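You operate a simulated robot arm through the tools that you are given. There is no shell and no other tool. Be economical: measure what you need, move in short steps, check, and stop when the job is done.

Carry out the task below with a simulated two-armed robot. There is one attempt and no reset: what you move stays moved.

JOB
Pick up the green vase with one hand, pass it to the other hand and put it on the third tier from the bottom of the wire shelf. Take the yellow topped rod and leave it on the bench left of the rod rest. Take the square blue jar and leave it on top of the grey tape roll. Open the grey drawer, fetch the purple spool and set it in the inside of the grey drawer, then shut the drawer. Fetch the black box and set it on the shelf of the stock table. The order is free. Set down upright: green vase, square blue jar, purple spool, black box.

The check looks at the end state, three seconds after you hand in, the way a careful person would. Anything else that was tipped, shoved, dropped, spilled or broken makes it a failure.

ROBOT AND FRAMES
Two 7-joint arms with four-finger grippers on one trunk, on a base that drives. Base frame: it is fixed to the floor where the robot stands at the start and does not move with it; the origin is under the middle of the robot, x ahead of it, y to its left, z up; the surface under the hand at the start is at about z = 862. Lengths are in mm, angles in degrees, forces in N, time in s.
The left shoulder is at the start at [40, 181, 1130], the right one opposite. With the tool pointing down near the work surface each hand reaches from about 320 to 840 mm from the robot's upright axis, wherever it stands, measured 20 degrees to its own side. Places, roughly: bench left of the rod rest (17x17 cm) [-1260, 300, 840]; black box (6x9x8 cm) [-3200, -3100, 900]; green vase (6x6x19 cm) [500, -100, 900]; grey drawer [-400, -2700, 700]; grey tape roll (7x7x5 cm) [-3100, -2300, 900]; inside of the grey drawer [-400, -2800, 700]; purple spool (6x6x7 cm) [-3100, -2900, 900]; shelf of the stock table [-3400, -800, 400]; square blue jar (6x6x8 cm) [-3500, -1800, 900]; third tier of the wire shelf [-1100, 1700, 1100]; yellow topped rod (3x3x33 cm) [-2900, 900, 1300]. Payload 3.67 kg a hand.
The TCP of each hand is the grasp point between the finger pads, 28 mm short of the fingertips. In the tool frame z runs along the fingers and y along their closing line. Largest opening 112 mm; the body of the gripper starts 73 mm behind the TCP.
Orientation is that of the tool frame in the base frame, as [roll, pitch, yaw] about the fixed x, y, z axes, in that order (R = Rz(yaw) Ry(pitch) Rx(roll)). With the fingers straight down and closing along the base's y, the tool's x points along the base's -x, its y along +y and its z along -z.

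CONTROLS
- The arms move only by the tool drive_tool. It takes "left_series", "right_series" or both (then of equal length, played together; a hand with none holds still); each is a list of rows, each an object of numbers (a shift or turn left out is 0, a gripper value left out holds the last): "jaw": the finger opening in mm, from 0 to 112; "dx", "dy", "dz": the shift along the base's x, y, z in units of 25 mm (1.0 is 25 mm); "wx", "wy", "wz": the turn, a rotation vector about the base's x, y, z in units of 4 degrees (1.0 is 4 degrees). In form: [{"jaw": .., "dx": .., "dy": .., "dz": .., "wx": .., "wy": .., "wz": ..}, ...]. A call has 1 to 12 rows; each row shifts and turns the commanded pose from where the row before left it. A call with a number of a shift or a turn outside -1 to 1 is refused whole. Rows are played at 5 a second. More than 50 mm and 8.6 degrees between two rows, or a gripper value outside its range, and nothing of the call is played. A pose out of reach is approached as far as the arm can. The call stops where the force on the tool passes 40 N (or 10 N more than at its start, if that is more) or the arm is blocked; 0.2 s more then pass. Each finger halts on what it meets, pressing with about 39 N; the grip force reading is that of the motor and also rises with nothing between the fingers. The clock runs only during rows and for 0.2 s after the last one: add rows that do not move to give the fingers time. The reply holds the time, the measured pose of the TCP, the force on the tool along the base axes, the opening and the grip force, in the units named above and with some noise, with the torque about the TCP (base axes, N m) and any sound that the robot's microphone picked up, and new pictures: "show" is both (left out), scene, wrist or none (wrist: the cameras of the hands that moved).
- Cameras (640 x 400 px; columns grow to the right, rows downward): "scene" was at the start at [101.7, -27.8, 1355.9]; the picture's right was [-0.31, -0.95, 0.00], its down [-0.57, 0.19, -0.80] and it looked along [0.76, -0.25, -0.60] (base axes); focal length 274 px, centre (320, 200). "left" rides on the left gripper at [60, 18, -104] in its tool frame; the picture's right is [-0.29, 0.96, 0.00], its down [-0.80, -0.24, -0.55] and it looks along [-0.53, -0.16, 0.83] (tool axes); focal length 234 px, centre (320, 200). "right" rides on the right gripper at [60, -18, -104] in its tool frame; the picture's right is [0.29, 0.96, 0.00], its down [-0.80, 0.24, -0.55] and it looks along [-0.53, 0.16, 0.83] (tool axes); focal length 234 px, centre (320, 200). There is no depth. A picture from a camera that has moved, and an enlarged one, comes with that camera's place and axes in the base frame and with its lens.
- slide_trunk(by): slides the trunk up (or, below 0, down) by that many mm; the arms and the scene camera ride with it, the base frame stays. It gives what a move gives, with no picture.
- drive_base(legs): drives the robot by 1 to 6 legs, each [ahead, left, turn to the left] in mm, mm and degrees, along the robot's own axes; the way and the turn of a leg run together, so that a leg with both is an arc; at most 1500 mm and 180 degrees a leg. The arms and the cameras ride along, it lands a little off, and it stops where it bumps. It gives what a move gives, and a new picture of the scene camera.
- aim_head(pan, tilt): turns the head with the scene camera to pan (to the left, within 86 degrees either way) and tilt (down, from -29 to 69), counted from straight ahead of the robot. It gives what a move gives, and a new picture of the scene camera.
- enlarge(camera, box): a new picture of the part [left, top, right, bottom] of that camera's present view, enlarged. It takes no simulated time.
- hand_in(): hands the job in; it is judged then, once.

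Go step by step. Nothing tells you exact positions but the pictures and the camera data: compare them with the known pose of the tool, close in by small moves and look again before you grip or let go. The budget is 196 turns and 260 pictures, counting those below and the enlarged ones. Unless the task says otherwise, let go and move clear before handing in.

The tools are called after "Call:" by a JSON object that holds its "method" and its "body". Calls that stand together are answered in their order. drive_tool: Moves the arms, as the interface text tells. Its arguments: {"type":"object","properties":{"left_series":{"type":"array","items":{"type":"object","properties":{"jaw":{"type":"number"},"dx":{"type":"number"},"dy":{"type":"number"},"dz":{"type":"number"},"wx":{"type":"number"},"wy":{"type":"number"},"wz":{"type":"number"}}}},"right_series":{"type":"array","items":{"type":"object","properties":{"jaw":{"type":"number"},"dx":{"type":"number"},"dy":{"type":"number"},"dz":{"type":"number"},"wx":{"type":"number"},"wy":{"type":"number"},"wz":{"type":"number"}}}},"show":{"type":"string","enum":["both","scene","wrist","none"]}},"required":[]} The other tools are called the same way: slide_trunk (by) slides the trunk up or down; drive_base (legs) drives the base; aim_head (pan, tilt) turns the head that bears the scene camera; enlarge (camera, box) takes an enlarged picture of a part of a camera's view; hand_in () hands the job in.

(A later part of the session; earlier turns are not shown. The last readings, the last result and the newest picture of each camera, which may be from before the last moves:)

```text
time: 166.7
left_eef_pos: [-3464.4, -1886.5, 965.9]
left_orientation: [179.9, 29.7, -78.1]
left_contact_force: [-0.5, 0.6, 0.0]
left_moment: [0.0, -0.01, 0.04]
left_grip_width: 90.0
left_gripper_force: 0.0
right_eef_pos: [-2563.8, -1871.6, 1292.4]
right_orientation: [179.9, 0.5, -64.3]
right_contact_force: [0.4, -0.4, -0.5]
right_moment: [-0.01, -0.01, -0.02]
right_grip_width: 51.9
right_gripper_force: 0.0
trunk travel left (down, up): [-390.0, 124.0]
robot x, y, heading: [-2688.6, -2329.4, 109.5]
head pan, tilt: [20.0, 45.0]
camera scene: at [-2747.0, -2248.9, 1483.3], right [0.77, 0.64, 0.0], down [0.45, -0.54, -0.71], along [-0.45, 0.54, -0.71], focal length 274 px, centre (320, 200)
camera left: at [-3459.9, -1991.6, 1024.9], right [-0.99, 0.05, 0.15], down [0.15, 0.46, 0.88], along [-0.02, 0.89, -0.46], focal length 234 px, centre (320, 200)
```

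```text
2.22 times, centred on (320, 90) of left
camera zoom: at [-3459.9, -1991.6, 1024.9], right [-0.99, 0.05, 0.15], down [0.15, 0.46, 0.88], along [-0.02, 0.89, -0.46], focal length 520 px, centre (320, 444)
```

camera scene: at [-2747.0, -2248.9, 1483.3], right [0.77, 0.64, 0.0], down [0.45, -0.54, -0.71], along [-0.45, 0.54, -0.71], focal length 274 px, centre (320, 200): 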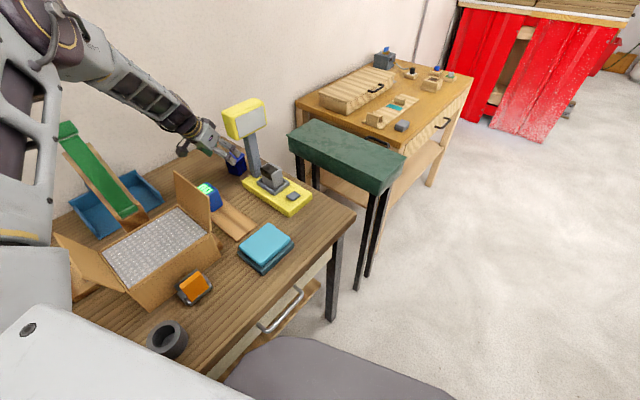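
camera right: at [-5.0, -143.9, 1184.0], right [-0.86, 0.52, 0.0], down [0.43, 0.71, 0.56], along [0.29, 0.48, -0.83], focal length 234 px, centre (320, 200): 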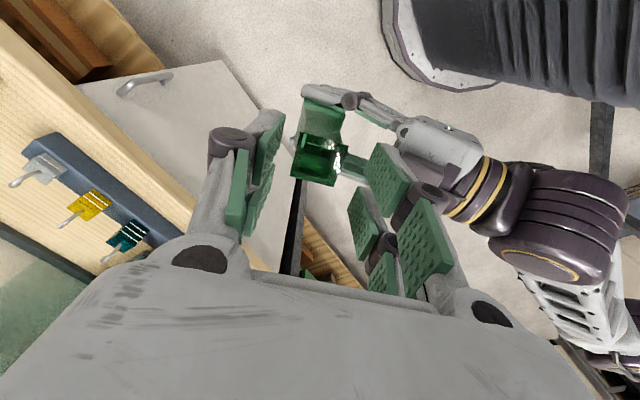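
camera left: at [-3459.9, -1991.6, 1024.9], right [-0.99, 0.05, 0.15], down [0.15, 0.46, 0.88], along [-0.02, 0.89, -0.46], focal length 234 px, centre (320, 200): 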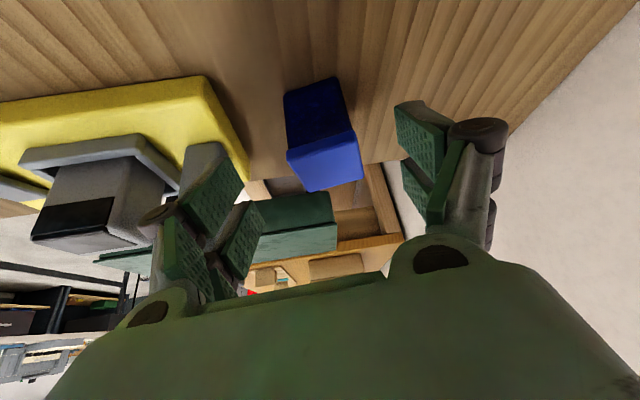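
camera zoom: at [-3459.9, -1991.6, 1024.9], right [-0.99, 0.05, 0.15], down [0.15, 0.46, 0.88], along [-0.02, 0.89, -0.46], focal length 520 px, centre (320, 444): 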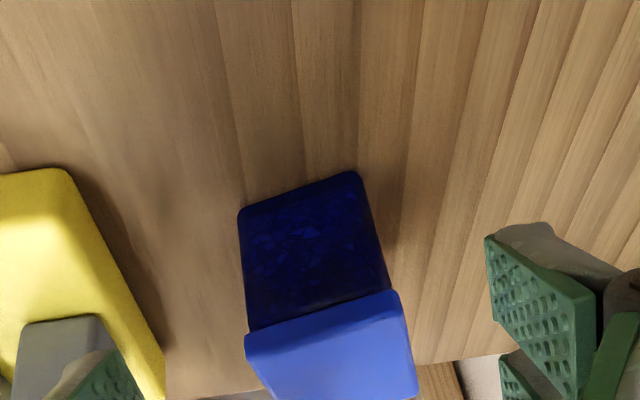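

Call:
{"method": "drive_tool", "body": {"left_series": [{"dx": -0.11, "dy": 0.51, "dz": -0.9}, {"dx": -0.11, "dy": 0.51, "dz": -0.9}, {"dx": -0.11, "dy": 0.51, "dz": -0.9}, {}, {}]}}

Call:
{"method": "enlarge", "body": {"camera": "scene", "box": [150, 80, 290, 210]}}

```text
time: 167.9
left_eef_pos: [-3463.9, -1856.6, 907.6]
left_orientation: [179.9, 29.8, -78.3]
left_contact_force: [0.4, -0.7, 0.4]
left_moment: [-0.02, -0.04, 0.01]
left_grip_width: 90.3
left_gripper_force: 0.1
left hand out of reach, approached as far as the arm can: row 3
right_eef_pos: [-2564.8, -1871.4, 1291.9]
right_orientation: [179.9, 0.4, -64.2]
right_contact_force: [0.2, -0.6, -0.4]
right_moment: [0.03, -0.03, 0.01]
right_grip_width: 52.1
right_gripper_force: 0.2
trunk travel left (down, up): [-390.0, 124.0]
robot x, y, heading: [-2685.1, -2328.3, 109.7]
head pan, tilt: [20.0, 45.0]
camera scene: at [-2747.7, -2248.3, 1483.2], right [0.77, 0.64, 0.0], down [0.45, -0.54, -0.71], along [-0.45, 0.54, -0.71], focal length 274 px, centre (320, 200)
camera left: at [-3460.1, -1961.1, 967.0], right [-0.99, 0.05, 0.14], down [0.15, 0.46, 0.88], along [-0.02, 0.89, -0.46], focal length 234 px, centre (320, 200)
```

scene: 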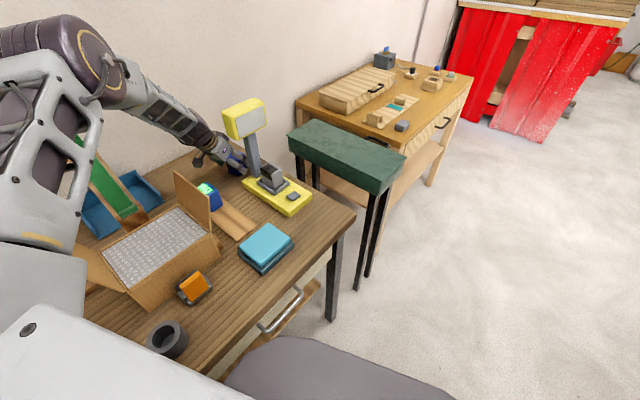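
left: 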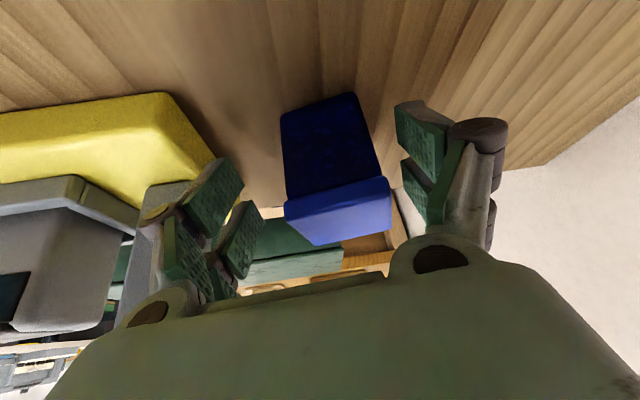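

```text
3.08 times, centred on (220, 145) of scene
camera zoom: at [-2747.7, -2248.3, 1483.2], right [0.77, 0.64, 0.0], down [0.45, -0.54, -0.71], along [-0.45, 0.54, -0.71], focal length 843 px, centre (628, 369)
```

zoom: 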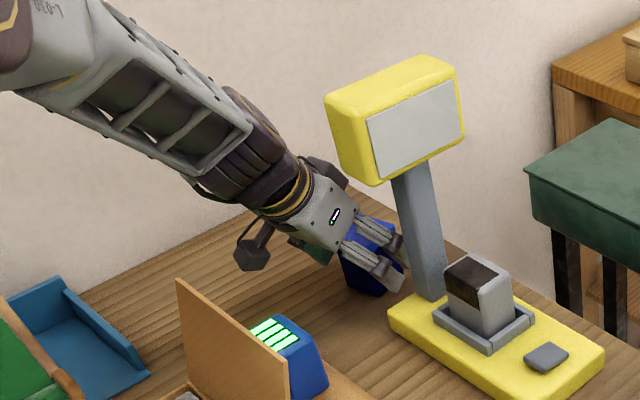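

Call:
{"method": "drive_tool", "body": {"left_series": [{"dz": 0.8}, {}], "show": "none"}}

Call:
{"method": "slide_trunk", "body": {"by": -30}}

Call:
{"method": "drive_tool", "body": {"left_series": [{"dx": -0.3, "dy": 0.15}, {}, {}], "show": "wrist"}}

```text
time: 168.5
left_eef_pos: [-3464.0, -1855.7, 927.6]
left_orientation: [179.8, 29.9, -78.2]
left_contact_force: [0.5, -0.3, -0.3]
left_moment: [-0.01, 0.02, 0.01]
left_grip_width: 90.3
left_gripper_force: 0.1
right_eef_pos: [-2563.9, -1871.0, 1291.0]
right_orientation: [179.8, 0.3, -64.2]
right_contact_force: [0.7, 0.5, 0.2]
right_moment: [-0.02, -0.01, 0.0]
right_grip_width: 51.8
right_gripper_force: 0.0
trunk travel left (down, up): [-390.0, 124.0]
robot x, y, heading: [-2686.6, -2327.1, 109.9]
head pan, tilt: [20.0, 45.0]
```

```text
time: 169.3
left_eef_pos: [-3464.1, -1856.0, 897.9]
left_orientation: [179.9, 29.8, -78.3]
left_contact_force: [0.9, 0.2, -0.5]
left_moment: [0.0, -0.02, -0.01]
left_grip_width: 90.1
left_gripper_force: 0.1
right_eef_pos: [-2563.9, -1871.2, 1261.1]
right_orientation: [179.9, 0.6, -64.2]
right_contact_force: [0.3, 0.4, 0.3]
right_moment: [-0.02, 0.03, -0.01]
right_grip_width: 52.0
right_gripper_force: 0.0
trunk travel left (down, up): [-360.0, 154.0]
robot x, y, heading: [-2686.8, -2331.4, 109.8]
head pan, tilt: [20.0, 45.0]
```

```text
time: 170.1
left_eef_pos: [-3471.4, -1852.3, 897.5]
left_orientation: [179.9, 29.9, -78.1]
left_contact_force: [-0.6, -0.2, 0.4]
left_moment: [0.02, -0.03, 0.01]
left_grip_width: 90.2
left_gripper_force: 0.0
right_eef_pos: [-2565.0, -1871.7, 1262.4]
right_orientation: [179.9, 0.5, -64.1]
right_contact_force: [0.8, -0.7, -0.4]
right_moment: [0.01, -0.01, -0.03]
right_grip_width: 51.7
right_gripper_force: 0.0
trunk travel left (down, up): [-360.0, 154.0]
robot x, y, heading: [-2687.3, -2328.5, 109.8]
head pan, tilt: [20.0, 45.0]
camera left: at [-3467.4, -1957.9, 957.1], right [-0.99, 0.05, 0.14], down [0.15, 0.46, 0.88], along [-0.02, 0.89, -0.46], focal length 234 px, centre (320, 200)
```

left: 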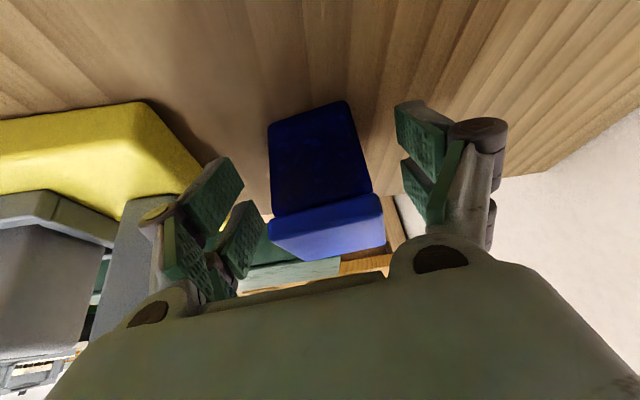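

Call:
{"method": "drive_tool", "body": {"left_series": [{"jaw": 72}, {"jaw": 60}, {"jaw": 52}, {"jaw": 46}, {"jaw": 40}, {"jaw": 32}, {}, {}], "show": "wrist"}}

```text
time: 171.9
left_eef_pos: [-3470.6, -1853.1, 898.0]
left_orientation: [179.9, 29.8, -78.2]
left_contact_force: [-0.5, 1.1, 1.1]
left_moment: [0.03, -0.05, 0.03]
left_grip_width: 50.1
left_gripper_force: 38.7
right_eef_pos: [-2564.8, -1871.3, 1261.4]
right_orientation: [180.0, 0.5, -64.2]
right_contact_force: [0.3, 0.4, 0.5]
right_moment: [-0.01, 0.0, 0.01]
right_grip_width: 52.0
right_gripper_force: 0.1
trunk travel left (down, up): [-360.0, 154.0]
robot x, y, heading: [-2686.5, -2327.6, 109.9]
head pan, tilt: [20.0, 45.0]
camera left: at [-3467.4, -1957.9, 957.2], right [-0.99, 0.05, 0.14], down [0.15, 0.46, 0.88], along [-0.02, 0.89, -0.46], focal length 234 px, centre (320, 200)
```

left: 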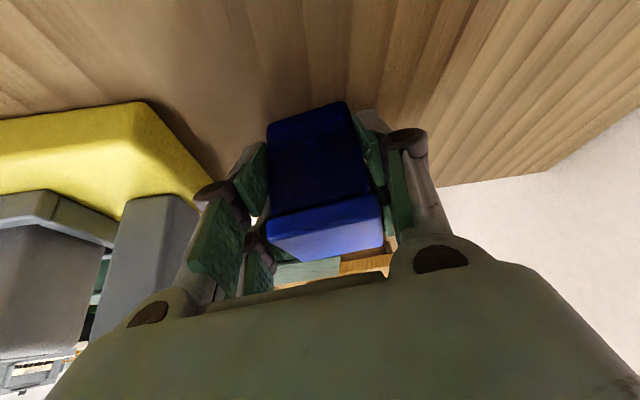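

Jar gripped (50 mm). I'll lift it and retreat along the same slant.

Call:
{"method": "drive_tool", "body": {"left_series": [{"dz": 0.4}, {"dz": 0.5}, {"dx": 0.1, "dy": -0.5, "dz": 0.9}, {"dx": 0.1, "dy": -0.5, "dz": 0.9}, {"dx": 0.1, "dy": -0.5, "dz": 0.9}, {"dx": 0.1, "dy": -0.5, "dz": 0.9}, {"dx": 0.1, "dy": -0.6, "dz": 0.9}, {"dx": 0.2, "dy": -0.8, "dz": 0.8}, {}]}}

```text
time: 173.9
left_eef_pos: [-3457.2, -1924.9, 1038.7]
left_orientation: [-179.7, 30.3, -78.2]
left_contact_force: [-0.8, 0.4, -2.8]
left_moment: [-0.05, -0.01, 0.0]
left_grip_width: 49.8
left_gripper_force: 39.3
left hand out of reach, approached as far as the arm can: row 8
right_eef_pos: [-2563.5, -1870.6, 1262.8]
right_orientation: [180.0, 0.4, -64.2]
right_contact_force: [0.0, 0.1, -0.4]
right_moment: [-0.04, 0.01, -0.01]
right_grip_width: 51.9
right_gripper_force: 0.1
trunk travel left (down, up): [-360.0, 154.0]
robot x, y, heading: [-2686.0, -2332.5, 109.9]
head pan, tilt: [20.0, 45.0]
camera scene: at [-2748.0, -2247.9, 1453.0], right [0.77, 0.64, 0.0], down [0.45, -0.54, -0.71], along [-0.45, 0.54, -0.71], focal length 274 px, centre (320, 200)
camera left: at [-3454.8, -2030.8, 1096.7], right [-0.99, 0.05, 0.14], down [0.15, 0.45, 0.88], along [-0.02, 0.89, -0.45], focal length 234 px, centre (320, 200)
```

scene: 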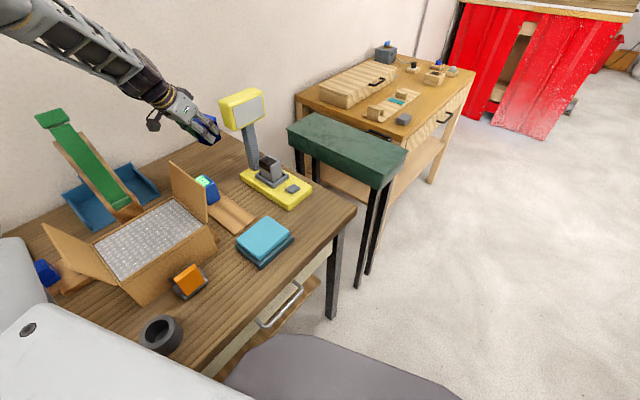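
left: 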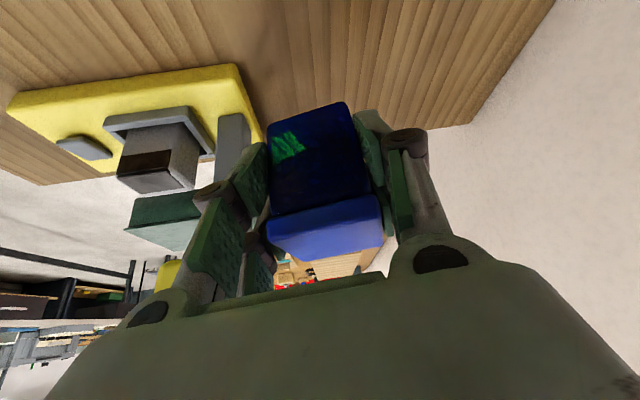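

Call:
{"method": "slide_trunk", "body": {"by": 140}}

Call:
{"method": "drive_tool", "body": {"left_series": [{"dx": 0.9, "dy": -0.6}, {"dx": 0.9, "dy": -0.6}, {"dx": 0.9, "dy": -0.6}, {"dx": 0.9, "dy": -0.6}, {"dx": 0.9, "dy": -0.6}, {"dx": 0.9, "dy": -0.6}, {"dx": 0.9, "dy": -0.6}, {"dx": 0.9, "dy": -0.6}, {"dx": 0.9, "dy": -0.6}, {"dx": 0.9, "dy": -0.6}, {}], "show": "none"}}

Call:
{"method": "drive_base", "body": {"legs": [[-51, -141, 0], [0, 0, 60]]}}

```text
time: 175.6
left_eef_pos: [-3457.5, -1925.8, 1179.8]
left_orientation: [-179.7, 30.1, -78.2]
left_contact_force: [0.2, 0.6, -2.5]
left_moment: [-0.06, 0.01, -0.04]
left_grip_width: 49.9
left_gripper_force: 38.6
right_eef_pos: [-2563.9, -1870.7, 1403.3]
right_orientation: [179.8, 0.4, -64.2]
right_contact_force: [-0.5, 0.1, -1.0]
right_moment: [0.01, 0.0, 0.03]
right_grip_width: 52.0
right_gripper_force: 0.1
trunk travel left (down, up): [-500.0, 14.0]
robot x, y, heading: [-2687.2, -2330.6, 109.8]
head pan, tilt: [20.0, 45.0]
```

```text
time: 177.9
left_eef_pos: [-3251.4, -2083.1, 1137.5]
left_orientation: [-179.5, 30.5, -78.2]
left_contact_force: [0.4, -0.3, -1.9]
left_moment: [-0.01, -0.01, -0.03]
left_grip_width: 49.8
left_gripper_force: 38.8
left hand out of reach, approached as far as the arm can: row 2, 3, 4, 5, 6, 7, 8, 9, 10
right_eef_pos: [-2564.7, -1871.7, 1403.1]
right_orientation: [179.9, 0.4, -64.3]
right_contact_force: [-0.1, 0.0, 0.5]
right_moment: [-0.02, 0.02, 0.05]
right_grip_width: 51.9
right_gripper_force: 0.1
trunk travel left (down, up): [-500.0, 14.0]
robot x, y, heading: [-2688.8, -2328.5, 109.7]
head pan, tilt: [20.0, 45.0]
```

```text
time: 182.2
left_eef_pos: [-3035.2, -2692.5, 1137.1]
left_orientation: [-179.6, 30.7, -18.5]
left_contact_force: [0.1, 1.1, -1.7]
left_moment: [-0.01, -0.01, 0.02]
left_grip_width: 49.7
left_gripper_force: 39.5
right_eef_pos: [-2870.7, -1991.6, 1402.1]
right_orientation: [179.9, 0.6, -4.5]
right_contact_force: [-0.7, 0.2, 0.7]
right_moment: [-0.02, 0.01, -0.02]
right_grip_width: 51.8
right_gripper_force: 0.1
trunk travel left (down, up): [-500.0, 14.0]
robot x, y, heading: [-2538.1, -2329.2, 169.4]
head pan, tilt: [20.0, 45.0]
camera scene: at [-2639.2, -2340.2, 1593.9], right [-0.16, 0.99, 0.0], down [0.7, 0.12, -0.71], along [-0.7, -0.12, -0.71], focal length 274 px, centre (320, 200)
```

scene: 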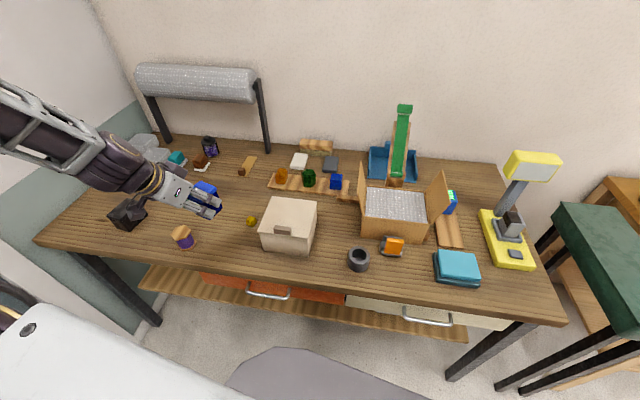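

Call:
{"method": "enlarge", "body": {"camera": "scene", "box": [310, 220, 410, 300]}}

```text
5.00 times, centred on (360, 260) of scene
camera zoom: at [-2639.2, -2340.2, 1593.9], right [-0.16, 0.99, 0.0], down [0.7, 0.12, -0.71], along [-0.7, -0.12, -0.71], focal length 1369 px, centre (120, -100)
```

zoom: 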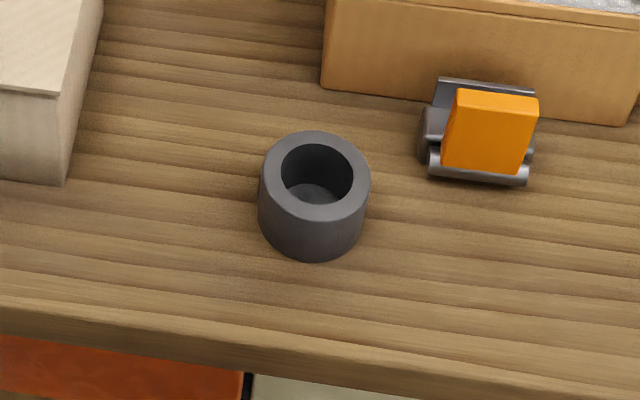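

The tape roll is centred at about (-3107,-2302) with its top at z≈909. I'll carry the jar over it.

Call:
{"method": "drive_tool", "body": {"left_series": [{"dy": 1, "dx": -0.16}, {"dy": 1, "dx": -0.16}, {"dy": 1, "dx": -0.16}, {"dy": 1, "dx": -0.16}, {"dy": 1, "dx": -0.16}, {"dy": 1, "dx": -0.16}, {"dy": 1, "dx": -0.16}, {"dy": 1, "dx": -0.16}, {"dy": 1, "dx": -0.16}, {"dy": 1, "dx": -0.16}, {"dy": 1, "dx": -0.16}, {"dy": 1, "dx": -0.16}], "show": "none"}}

Call:
{"method": "drive_tool", "body": {"left_series": [{"dy": 1, "dx": -0.16}, {"dy": 1, "dx": -0.16}, {"dy": 1, "dx": -0.16}, {"dy": 0.5, "dx": -0.16, "dz": -0.5}, {"dz": -1}, {"dz": -1}, {"dz": -1}, {"dz": -1}, {"dz": -0.5}, {}]}}

Call:
{"method": "enlarge", "body": {"camera": "scene", "box": [300, 170, 440, 300]}}

```text
time: 184.8
left_eef_pos: [-3084.1, -2390.8, 1137.8]
left_orientation: [-179.6, 30.6, -18.5]
left_contact_force: [-0.2, 0.7, -2.0]
left_moment: [-0.04, -0.05, 0.02]
left_grip_width: 49.7
left_gripper_force: 38.7
right_eef_pos: [-2870.8, -1989.4, 1401.9]
right_orientation: [179.8, 0.4, -4.5]
right_contact_force: [-0.6, 1.2, -0.7]
right_moment: [-0.03, 0.01, -0.01]
right_grip_width: 51.9
right_gripper_force: 0.0
trunk travel left (down, up): [-500.0, 14.0]
robot x, y, heading: [-2536.2, -2330.2, 169.5]
head pan, tilt: [20.0, 45.0]
```

```text
time: 187.0
left_eef_pos: [-3092.7, -2344.2, 1040.7]
left_orientation: [-179.3, 30.7, -18.5]
left_contact_force: [0.4, -1.3, -1.5]
left_moment: [-0.03, -0.01, 0.0]
left_grip_width: 50.1
left_gripper_force: 39.0
left hand out of reach, approached as far as the arm can: row 6, 7, 8, 9
right_eef_pos: [-2869.3, -1992.6, 1402.9]
right_orientation: [179.9, 0.5, -4.6]
right_contact_force: [-0.4, -0.5, -0.4]
right_moment: [0.01, -0.02, 0.02]
right_grip_width: 52.0
right_gripper_force: 0.0
trunk travel left (down, up): [-500.0, 14.0]
robot x, y, heading: [-2538.9, -2326.9, 169.5]
head pan, tilt: [20.0, 45.0]
camera scene: at [-2639.2, -2340.0, 1593.9], right [-0.16, 0.99, 0.0], down [0.7, 0.12, -0.71], along [-0.7, -0.12, -0.71], focal length 274 px, centre (320, 200)
camera left: at [-3000.9, -2395.6, 1098.5], right [-0.54, -0.83, 0.14], down [-0.31, 0.35, 0.89], along [-0.78, 0.44, -0.44], focal length 234 px, centre (320, 200)
```

scene: 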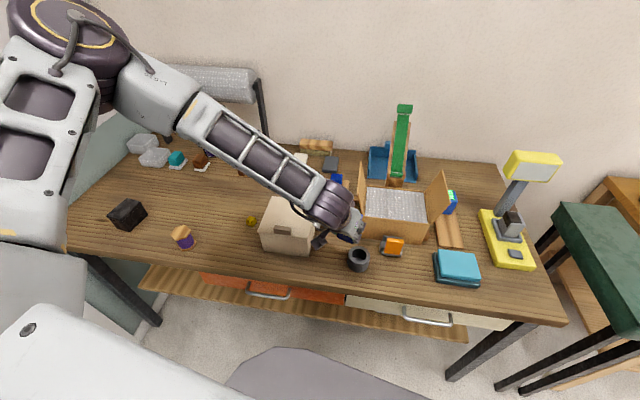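
left: 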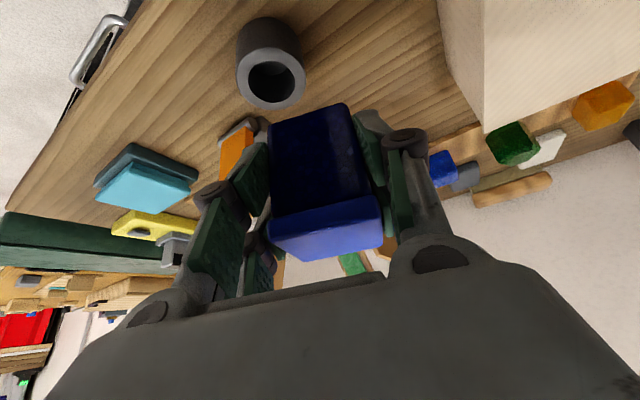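

```text
3.08 times, centred on (370, 235) of scene
camera zoom: at [-2639.2, -2340.0, 1593.9], right [-0.16, 0.99, 0.0], down [0.7, 0.12, -0.71], along [-0.7, -0.12, -0.71], focal length 843 px, centre (166, 92)
```

zoom: 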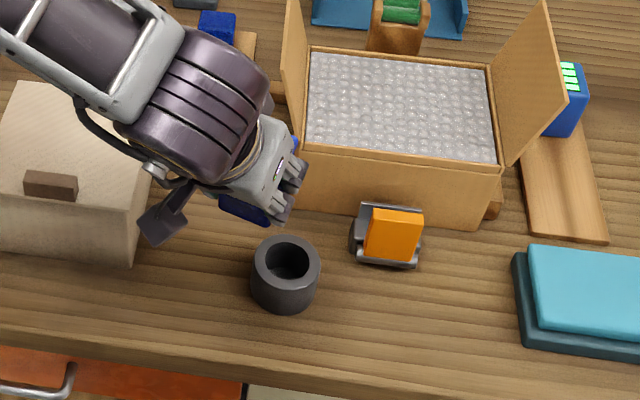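

Call:
{"method": "drive_tool", "body": {"left_series": [{"dz": 0.8}, {"dz": 0.8}, {}], "show": "none"}}

Call:
{"method": "drive_base", "body": {"legs": [[-110, 0, 0]]}}

Call:
{"method": "slide_trunk", "body": {"by": -90}}

Call:
{"method": "drive_tool", "body": {"left_series": [{"dx": -0.8, "dy": 0.4}, {"dx": -0.8, "dy": 0.4}, {"dx": -0.8, "dy": 0.4}, {"dx": -0.8, "dy": 0.4}, {}]}}

```text
time: 187.8
left_eef_pos: [-3092.9, -2344.0, 1080.3]
left_orientation: [-179.5, 30.6, -18.6]
left_contact_force: [0.8, -0.4, -2.6]
left_moment: [-0.02, -0.05, 0.03]
left_grip_width: 49.9
left_gripper_force: 39.0
right_eef_pos: [-2871.2, -1991.6, 1402.5]
right_orientation: [180.0, 0.4, -4.5]
right_contact_force: [0.5, -0.6, -0.3]
right_moment: [0.01, 0.01, 0.02]
right_grip_width: 51.9
right_gripper_force: 0.0
trunk travel left (down, up): [-500.0, 14.0]
robot x, y, heading: [-2534.6, -2329.6, 169.5]
head pan, tilt: [20.0, 45.0]
```

```text
time: 189.0
left_eef_pos: [-2987.5, -2363.3, 1079.6]
left_orientation: [-179.5, 30.5, -18.5]
left_contact_force: [-0.3, -0.3, -2.6]
left_moment: [-0.03, -0.05, 0.0]
left_grip_width: 50.1
left_gripper_force: 39.4
right_eef_pos: [-2766.6, -2011.6, 1401.1]
right_orientation: [179.7, 0.4, -4.5]
right_contact_force: [0.2, 0.1, -0.7]
right_moment: [-0.04, 0.0, 0.0]
right_grip_width: 51.9
right_gripper_force: 0.1
trunk travel left (down, up): [-500.0, 14.0]
robot x, y, heading: [-2430.8, -2347.5, 169.4]
head pan, tilt: [20.0, 45.0]
camera scene: at [-2535.5, -2359.6, 1593.7], right [-0.17, 0.99, 0.0], down [0.7, 0.12, -0.71], along [-0.7, -0.12, -0.71], focal length 274 px, centre (320, 200)
```

scene: 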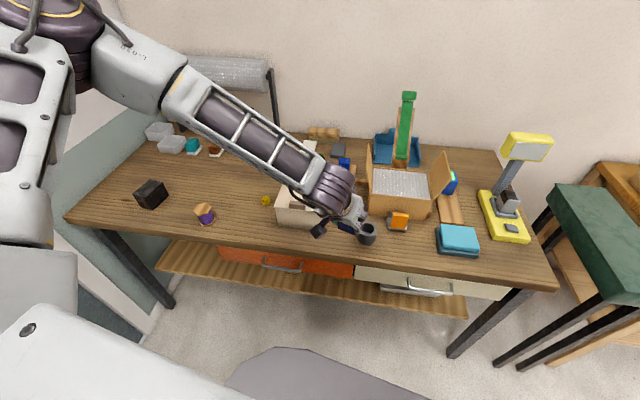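

```text
time: 190.3
left_eef_pos: [-2986.6, -2364.1, 990.8]
left_orientation: [-179.5, 30.6, -18.5]
left_contact_force: [-0.2, 0.5, -2.6]
left_moment: [0.01, -0.03, -0.02]
left_grip_width: 50.1
left_gripper_force: 39.0
right_eef_pos: [-2763.9, -2011.6, 1311.8]
right_orientation: [179.9, 0.5, -4.5]
right_contact_force: [0.1, -0.4, -0.2]
right_moment: [0.0, -0.01, 0.03]
right_grip_width: 51.7
right_gripper_force: 0.0
trunk travel left (down, up): [-410.0, 104.0]
robot x, y, heading: [-2434.0, -2348.0, 169.5]
head pan, tilt: [20.0, 45.0]
```

```text
time: 191.5
left_eef_pos: [-3059.3, -2345.6, 1003.8]
left_orientation: [-179.5, 30.5, -18.5]
left_contact_force: [-0.4, 0.8, -2.4]
left_moment: [-0.04, -0.04, 0.0]
left_grip_width: 50.1
left_gripper_force: 39.6
left hand out of reach, approached as far as the arm can: row 3, 4
right_eef_pos: [-2763.4, -2012.5, 1312.1]
right_orientation: [179.9, 0.4, -4.5]
right_contact_force: [-0.2, -0.4, 0.6]
right_moment: [0.04, 0.01, 0.03]
right_grip_width: 51.9
right_gripper_force: 0.1
trunk travel left (down, up): [-410.0, 104.0]
robot x, y, heading: [-2432.4, -2347.6, 169.4]
head pan, tilt: [20.0, 45.0]
camera scene: at [-2532.4, -2360.1, 1503.5], right [-0.17, 0.99, 0.0], down [0.7, 0.12, -0.71], along [-0.7, -0.12, -0.71], focal length 274 px, centre (320, 200)
camera left: at [-2966.2, -2397.1, 1061.9], right [-0.54, -0.83, 0.14], down [-0.31, 0.35, 0.88], along [-0.78, 0.44, -0.44], focal length 234 px, centre (320, 200)
```

scene: 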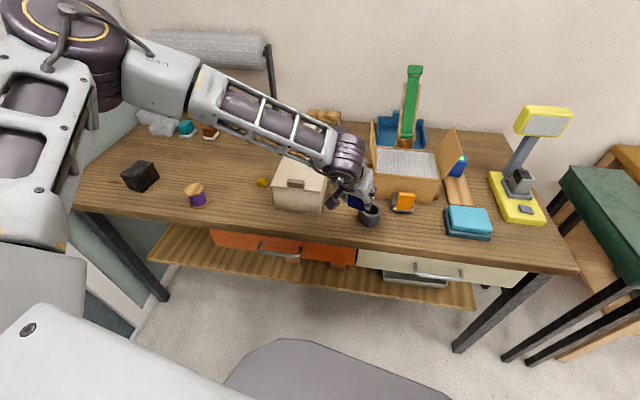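
left: 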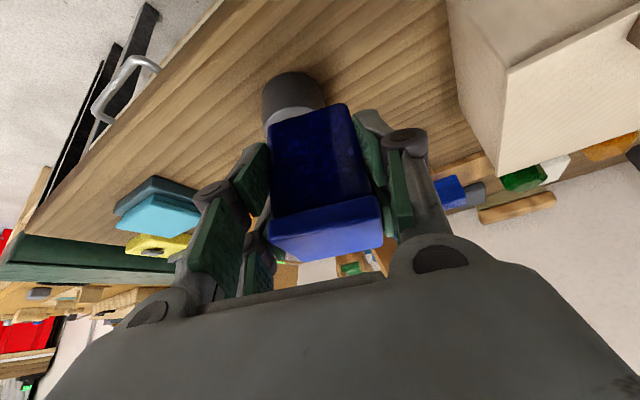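

Call:
{"method": "drive_base", "body": {"legs": [[-83, -178, 0]]}}

Call:
{"method": "drive_tool", "body": {"left_series": [{"dx": -0.8, "dy": -0.6}, {"dx": -0.8, "dy": -0.6}, {"dx": -0.8, "dy": -0.6}, {"dx": -0.8, "dy": -0.6}, {"dx": -0.8, "dy": -0.6}, {"dx": -0.8, "dy": -0.6}, {"dx": -0.8, "dy": -0.6}, {"dx": -0.6, "dy": -0.5}, {}]}}

```text
time: 193.1
left_eef_pos: [-2945.2, -2189.4, 1003.5]
left_orientation: [-179.4, 30.7, -18.4]
left_contact_force: [-0.6, 0.1, -3.1]
left_moment: [0.0, -0.01, -0.02]
left_grip_width: 49.9
left_gripper_force: 39.2
right_eef_pos: [-2652.2, -1854.2, 1312.4]
right_orientation: [180.0, 0.4, -4.5]
right_contact_force: [-0.3, 0.6, 0.4]
right_moment: [0.04, 0.0, -0.01]
right_grip_width: 52.0
right_gripper_force: 0.1
trunk travel left (down, up): [-410.0, 104.0]
robot x, y, heading: [-2318.2, -2187.7, 169.4]
head pan, tilt: [20.0, 45.0]
camera scene: at [-2420.4, -2202.9, 1503.4], right [-0.17, 0.99, 0.0], down [0.7, 0.12, -0.71], along [-0.7, -0.12, -0.71], focal length 274 px, centre (320, 200)
```

scene: 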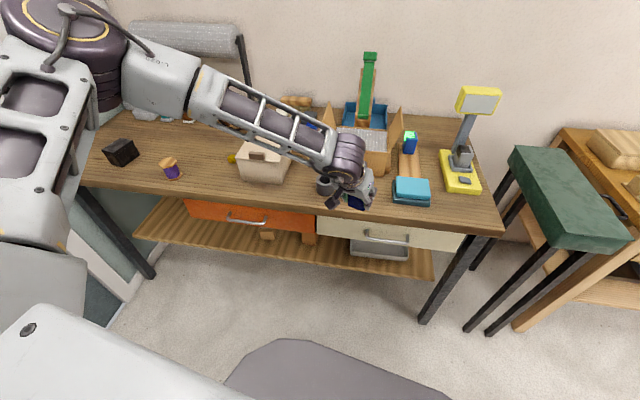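

```text
time: 195.1
left_eef_pos: [-3100.5, -2304.1, 1003.6]
left_orientation: [-179.5, 30.6, -18.4]
left_contact_force: [0.5, 0.0, -2.7]
left_moment: [-0.02, -0.01, 0.01]
left_grip_width: 50.2
left_gripper_force: 38.7
right_eef_pos: [-2651.1, -1853.8, 1311.8]
right_orientation: [179.9, 0.5, -4.5]
right_contact_force: [0.1, -0.1, -0.2]
right_moment: [-0.06, -0.01, 0.02]
right_grip_width: 51.9
right_gripper_force: 0.0
trunk travel left (down, up): [-410.0, 104.0]
robot x, y, heading: [-2317.2, -2191.2, 169.6]
head pan, tilt: [20.0, 45.0]
camera scene: at [-2418.7, -2200.7, 1503.6], right [-0.17, 0.99, 0.0], down [0.7, 0.12, -0.71], along [-0.7, -0.12, -0.71], focal length 274 px, centre (320, 200)
camera left: at [-3008.2, -2354.9, 1061.9], right [-0.54, -0.83, 0.14], down [-0.31, 0.35, 0.88], along [-0.78, 0.44, -0.45], focal length 234 px, centre (320, 200)
```

scene: 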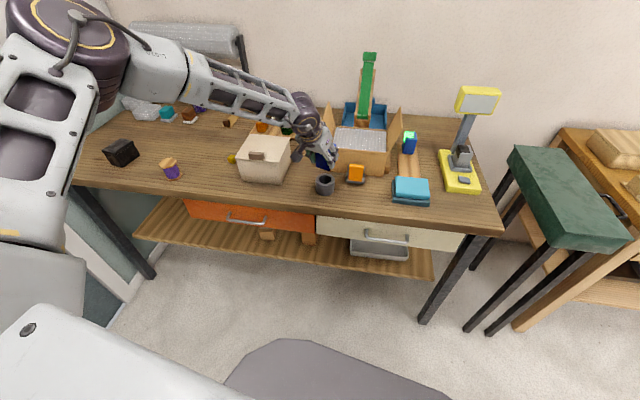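
left: 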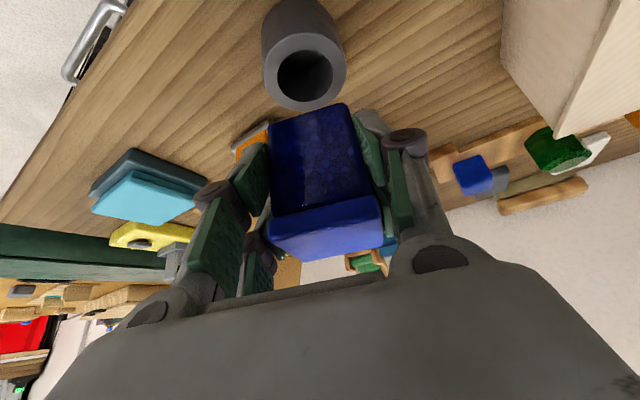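

The wrist view confirms the roll at (-3104,-2303), right beneath the jar. Lowering now.

Call:
{"method": "drive_tool", "body": {"left_series": [{"dz": -0.8}, {"dz": -0.8}, {}]}}

Call:
{"method": "enlarge", "body": {"camera": "scene", "box": [280, 130, 380, 210]}}

```text
time: 195.9
left_eef_pos: [-3087.8, -2312.7, 972.3]
left_orientation: [-179.5, 30.7, -18.4]
left_contact_force: [-0.9, 0.3, -2.8]
left_moment: [-0.03, -0.03, -0.01]
left_grip_width: 49.9
left_gripper_force: 38.8
left hand out of reach, approached as far as the arm can: row 1, 2
right_eef_pos: [-2650.1, -1853.7, 1311.9]
right_orientation: [-180.0, 0.4, -4.5]
right_contact_force: [0.1, -0.3, 0.5]
right_moment: [0.0, 0.0, 0.0]
right_grip_width: 51.9
right_gripper_force: 0.0
trunk travel left (down, up): [-410.0, 104.0]
robot x, y, heading: [-2320.1, -2188.2, 169.4]
head pan, tilt: [20.0, 45.0]
camera scene: at [-2419.1, -2201.0, 1503.5], right [-0.17, 0.99, 0.0], down [0.7, 0.12, -0.71], along [-0.7, -0.12, -0.71], focal length 274 px, centre (320, 200)
camera left: at [-2996.0, -2364.9, 1030.4], right [-0.54, -0.83, 0.14], down [-0.31, 0.35, 0.89], along [-0.78, 0.44, -0.44], focal length 234 px, centre (320, 200)
```

scene: 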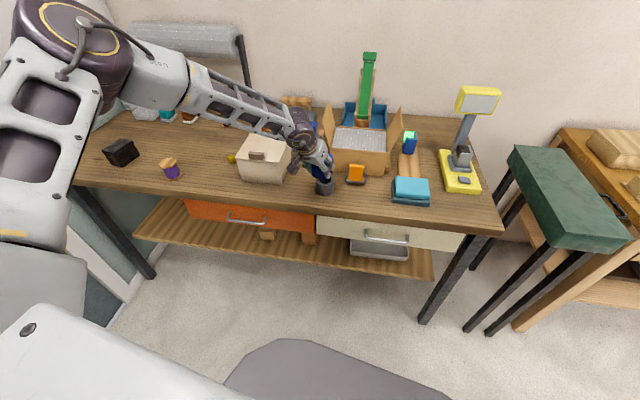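
left: 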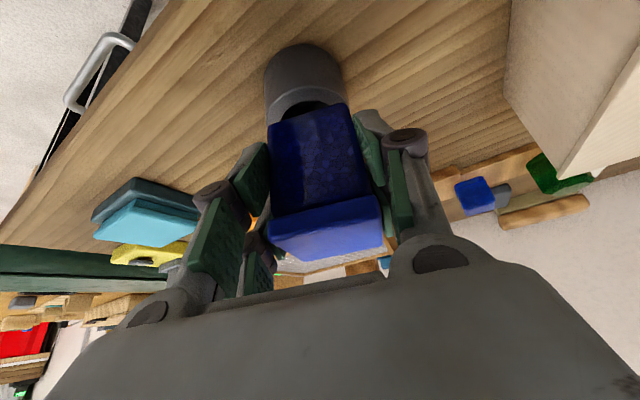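

```text
5.00 times, centred on (330, 170) of scene
camera zoom: at [-2419.1, -2201.0, 1503.5], right [-0.17, 0.99, 0.0], down [0.7, 0.12, -0.71], along [-0.7, -0.12, -0.71], focal length 1369 px, centre (270, 350)
```

zoom: 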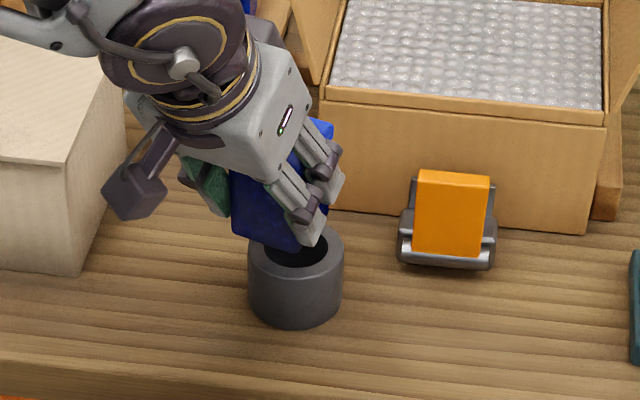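

Call:
{"method": "drive_tool", "body": {"left_series": [{"dz": 0.7}, {"dz": 0.7, "dx": -0.5, "dy": 0.35}, {}], "show": "none"}}

Call:
{"method": "slide_trunk", "body": {"by": -35}}

```text
time: 196.7
left_eef_pos: [-3102.9, -2304.1, 1007.2]
left_orientation: [-179.5, 30.6, -18.4]
left_contact_force: [-0.1, 0.5, -2.5]
left_moment: [0.01, -0.07, -0.01]
left_grip_width: 49.8
left_gripper_force: 38.9
right_eef_pos: [-2651.5, -1854.2, 1312.0]
right_orientation: [-180.0, 0.4, -4.4]
right_contact_force: [0.4, -0.6, -0.8]
right_moment: [0.01, 0.01, 0.02]
right_grip_width: 52.0
right_gripper_force: 0.0
trunk travel left (down, up): [-410.0, 104.0]
robot x, y, heading: [-2317.6, -2189.8, 169.3]
head pan, tilt: [20.0, 45.0]
```

```text
time: 197.4
left_eef_pos: [-3103.0, -2304.1, 972.8]
left_orientation: [-179.5, 30.6, -18.4]
left_contact_force: [0.6, -0.8, -1.7]
left_moment: [-0.02, -0.05, 0.04]
left_grip_width: 50.1
left_gripper_force: 39.1
right_eef_pos: [-2650.2, -1852.7, 1276.7]
right_orientation: [179.8, 0.6, -4.5]
right_contact_force: [0.0, -0.5, -0.4]
right_moment: [-0.03, 0.0, -0.02]
right_grip_width: 51.8
right_gripper_force: 0.0
trunk travel left (down, up): [-375.0, 139.0]
robot x, y, heading: [-2315.8, -2188.7, 169.5]
head pan, tilt: [20.0, 45.0]
```

Call:
{"method": "drive_tool", "body": {"left_series": [{"dx": 0.1}, {}], "show": "none"}}

Call:
{"method": "slide_trunk", "body": {"by": -20}}

Call:
{"method": "enlarge", "body": {"camera": "scene", "box": [270, 120, 370, 200]}}

Call:
{"method": "enlarge", "body": {"camera": "left", "box": [200, 0, 440, 180]}}

```text
time: 198.1
left_eef_pos: [-3099.8, -2304.7, 973.1]
left_orientation: [-179.6, 30.7, -18.4]
left_contact_force: [-0.5, -0.1, -2.4]
left_moment: [-0.01, -0.02, -0.01]
left_grip_width: 49.4
left_gripper_force: 39.2
right_eef_pos: [-2649.5, -1853.5, 1277.4]
right_orientation: [179.9, 0.3, -4.6]
right_contact_force: [0.2, 0.0, 0.3]
right_moment: [0.01, -0.01, 0.0]
right_grip_width: 52.1
right_gripper_force: 0.0
trunk travel left (down, up): [-375.0, 139.0]
robot x, y, heading: [-2316.8, -2190.5, 169.7]
head pan, tilt: [20.0, 45.0]
```

```text
time: 198.7
left_eef_pos: [-3099.8, -2303.8, 951.7]
left_orientation: [-179.5, 30.6, -18.4]
left_contact_force: [-0.2, -0.3, -2.7]
left_moment: [-0.04, -0.04, -0.01]
left_grip_width: 50.0
left_gripper_force: 39.3
right_eef_pos: [-2650.2, -1853.0, 1256.7]
right_orientation: [179.8, 0.4, -4.5]
right_contact_force: [-0.6, -0.7, -0.2]
right_moment: [-0.02, 0.02, 0.0]
right_grip_width: 51.9
right_gripper_force: 0.0
trunk travel left (down, up): [-355.0, 159.0]
robot x, y, heading: [-2315.6, -2192.2, 169.4]
head pan, tilt: [20.0, 45.0]
```

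```text
5.00 times, centred on (320, 160) of scene
camera zoom: at [-2419.1, -2201.1, 1448.0], right [-0.17, 0.99, 0.0], down [0.7, 0.12, -0.71], along [-0.7, -0.12, -0.71], focal length 1369 px, centre (320, 400)
```

zoom: 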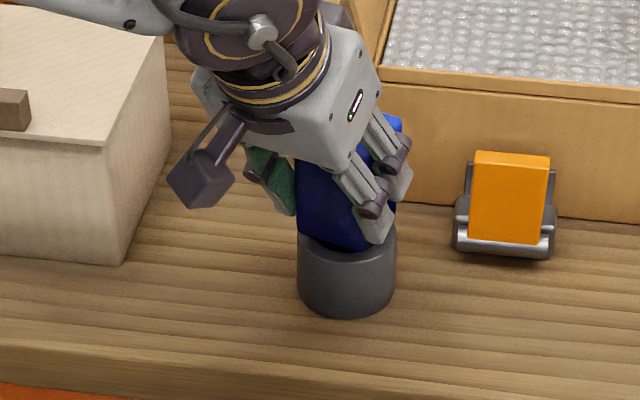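

```text
2.22 times, centred on (320, 90) of left
camera zoom: at [-3006.7, -2356.2, 1009.8], right [-0.54, -0.83, 0.14], down [-0.31, 0.35, 0.88], along [-0.78, 0.44, -0.44], focal length 520 px, centre (320, 444)
```

zoom: 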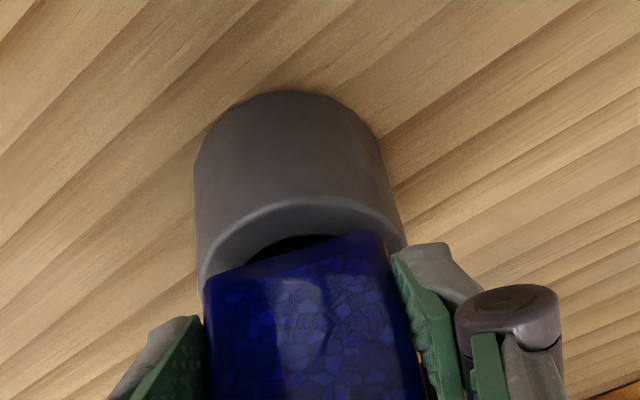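

Jar is centred over the roll within a couple of mm. Lowering the last bit with the trunk.

Call:
{"method": "slide_trunk", "body": {"by": -5}}

Call:
{"method": "slide_trunk", "body": {"by": -3}}

```text
time: 199.3
left_eef_pos: [-3099.7, -2303.6, 947.1]
left_orientation: [-179.5, 30.7, -18.4]
left_contact_force: [0.7, 0.6, -2.6]
left_moment: [0.02, -0.01, 0.0]
left_grip_width: 50.0
left_gripper_force: 38.7
right_eef_pos: [-2650.9, -1853.2, 1251.4]
right_orientation: [179.9, 0.4, -4.5]
right_contact_force: [0.5, -0.3, 0.5]
right_moment: [-0.05, -0.03, -0.01]
right_grip_width: 51.9
right_gripper_force: 0.0
trunk travel left (down, up): [-350.0, 164.0]
robot x, y, heading: [-2317.1, -2192.3, 169.3]
head pan, tilt: [20.0, 45.0]
```

```text
time: 199.8
left_eef_pos: [-3100.4, -2305.0, 946.1]
left_orientation: [-179.6, 30.8, -18.4]
left_contact_force: [0.5, -1.0, 5.7]
left_moment: [-0.23, -0.09, 0.05]
left_grip_width: 49.8
left_gripper_force: 39.1
right_eef_pos: [-2650.3, -1852.9, 1248.4]
right_orientation: [-180.0, 0.6, -4.4]
right_contact_force: [-0.2, 0.1, 0.4]
right_moment: [0.03, 0.01, 0.0]
right_grip_width: 51.5
right_gripper_force: 0.1
trunk travel left (down, up): [-347.0, 167.0]
robot x, y, heading: [-2316.6, -2196.0, 169.5]
head pan, tilt: [20.0, 45.0]
```

Call:
{"method": "drive_tool", "body": {"left_series": [{"jaw": 56}, {"jaw": 66}, {"jaw": 80}, {}, {"dx": 0.48, "dy": -0.16, "dz": 0.8}, {"dx": 0.48, "dy": -0.16, "dz": 0.8}, {"dx": 0.48, "dy": -0.16, "dz": 0.8}, {"dx": 0.48, "dy": -0.16, "dz": 0.8}, {}]}}

Call:
{"method": "enlarge", "body": {"camera": "scene", "box": [270, 120, 370, 200]}}

```text
time: 201.8
left_eef_pos: [-3052.3, -2321.2, 1025.0]
left_orientation: [-179.5, 30.6, -18.5]
left_contact_force: [0.0, 0.0, -0.1]
left_moment: [0.01, 0.01, 0.0]
left_grip_width: 80.0
left_gripper_force: 0.1
right_eef_pos: [-2651.2, -1852.9, 1248.5]
right_orientation: [179.9, 0.4, -4.5]
right_contact_force: [0.6, 0.5, -0.8]
right_moment: [0.0, 0.0, -0.01]
right_grip_width: 51.7
right_gripper_force: 0.1
trunk travel left (down, up): [-347.0, 167.0]
robot x, y, heading: [-2317.2, -2187.4, 169.6]
head pan, tilt: [20.0, 45.0]
camera scene: at [-2419.5, -2200.9, 1440.1], right [-0.17, 0.99, 0.0], down [0.7, 0.12, -0.71], along [-0.7, -0.12, -0.71], focal length 274 px, centre (320, 200)
camera left: at [-2959.3, -2372.1, 1082.5], right [-0.54, -0.83, 0.14], down [-0.31, 0.35, 0.88], along [-0.78, 0.44, -0.45], focal length 234 px, centre (320, 200)
```

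scene: 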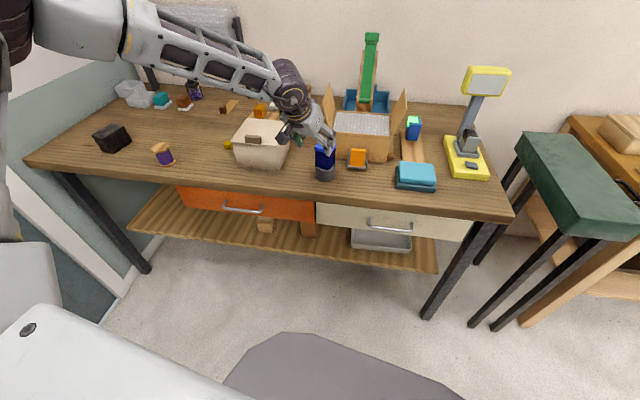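
left: 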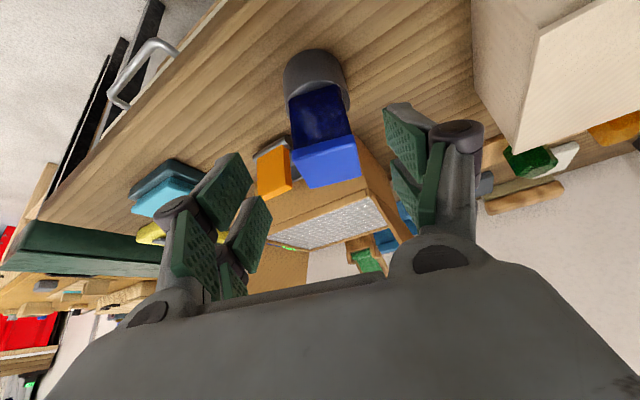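

```text
5.00 times, centred on (320, 160) of scene
camera zoom: at [-2419.5, -2200.9, 1440.1], right [-0.17, 0.99, 0.0], down [0.7, 0.12, -0.71], along [-0.7, -0.12, -0.71], focal length 1369 px, centre (320, 400)
```

zoom: 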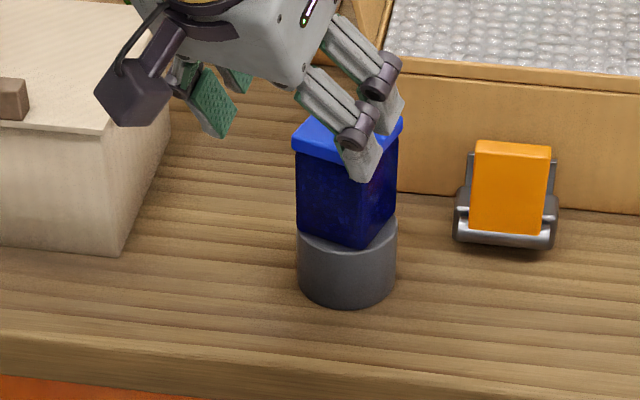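

The jar stands on the roll. Next: the black box with the right hand. First I'll untilt and tuck the left hand.

Call:
{"method": "drive_tool", "body": {"left_series": [{"dz": 1, "dx": 0.5}, {"dz": 1, "dx": 1}, {"dx": 1, "dz": 1}, {"dx": 1, "wx": -0.317, "wy": -0.948}, {"dx": 1, "wx": -0.317, "wy": -0.948}, {"dx": 1, "wx": -0.317, "wy": -0.948}, {"dx": 0.5, "wx": -0.317, "wy": -0.948}, {"wx": -0.317, "wy": -0.948}, {"wx": -0.317, "wy": -0.948}, {"wx": -0.317, "wy": -0.948}, {"wx": -0.2, "wy": -0.61, "wz": 1}, {"wz": 1}], "show": "none"}}

Call:
{"method": "drive_base", "body": {"legs": [[0, 0, 40.5], [0, 300, 0]]}}

Call:
{"method": "aim_head", "body": {"pan": 0, "tilt": 40}}

```text
time: 204.4
left_eef_pos: [-2902.4, -2320.7, 1098.6]
left_orientation: [-179.6, 0.2, -10.4]
left_contact_force: [-0.1, -0.2, 0.1]
left_moment: [0.0, 0.01, 0.01]
left_grip_width: 80.0
left_gripper_force: 0.1
right_eef_pos: [-2649.5, -1853.5, 1248.8]
right_orientation: [179.9, 0.5, -4.5]
right_contact_force: [-0.3, -0.4, -0.1]
right_moment: [-0.04, -0.03, 0.0]
right_grip_width: 51.8
right_gripper_force: 0.0
trunk travel left (down, up): [-347.0, 167.0]
robot x, y, heading: [-2315.5, -2191.8, 169.6]
head pan, tilt: [20.0, 45.0]
```

```text
time: 208.5
left_eef_pos: [-2530.3, -2928.1, 1098.8]
left_orientation: [-179.6, 0.1, 29.7]
left_contact_force: [0.3, -0.4, 0.2]
left_moment: [0.0, 0.01, 0.01]
left_grip_width: 80.0
left_gripper_force: 0.1
right_eef_pos: [-2640.0, -2407.7, 1248.7]
right_orientation: [179.8, 0.5, 35.6]
right_contact_force: [0.7, 0.3, -0.2]
right_moment: [-0.02, 0.0, 0.01]
right_grip_width: 52.1
right_gripper_force: 0.0
trunk travel left (down, up): [-347.0, 167.0]
robot x, y, heading: [-2166.1, -2450.8, -150.4]
head pan, tilt: [20.0, 45.0]
camera scene: at [-2239.8, -2524.4, 1440.2], right [-0.76, 0.65, 0.0], down [0.46, 0.54, -0.71], along [-0.46, -0.54, -0.71], focal length 274 px, centre (320, 200)
```

scene: 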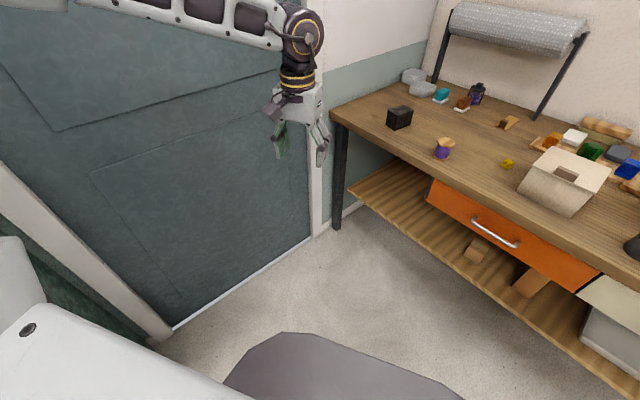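

```text
time: 209.4
left_eef_pos: [-2530.7, -2929.0, 1098.9]
left_orientation: [-179.7, 0.1, 29.7]
left_contact_force: [0.0, -0.6, -0.6]
left_moment: [-0.02, 0.0, 0.0]
left_grip_width: 79.9
left_gripper_force: 0.0
right_eef_pos: [-2639.6, -2409.8, 1249.6]
right_orientation: [-180.0, 0.3, 35.6]
right_contact_force: [-0.5, -0.6, -0.3]
right_moment: [0.0, -0.02, 0.0]
right_grip_width: 52.0
right_gripper_force: 0.0
trunk travel left (down, up): [-347.0, 167.0]
robot x, y, heading: [-2169.5, -2453.0, -150.5]
head pan, tilt: [0.0, 40.0]
camera scene: at [-2260.4, -2505.7, 1447.4], right [-0.5, 0.87, 0.0], down [0.56, 0.32, -0.77], along [-0.67, -0.38, -0.64], focal length 274 px, centre (320, 200)
```

scene: 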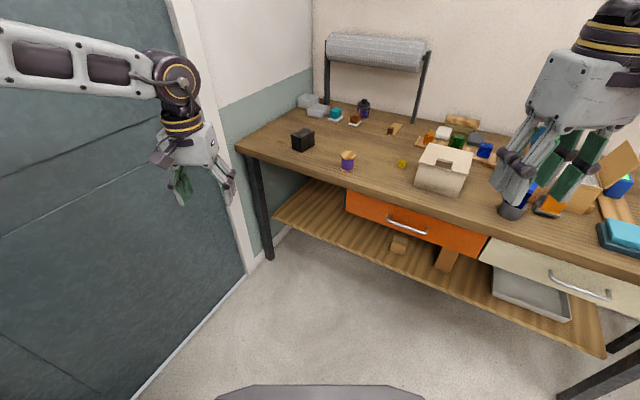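

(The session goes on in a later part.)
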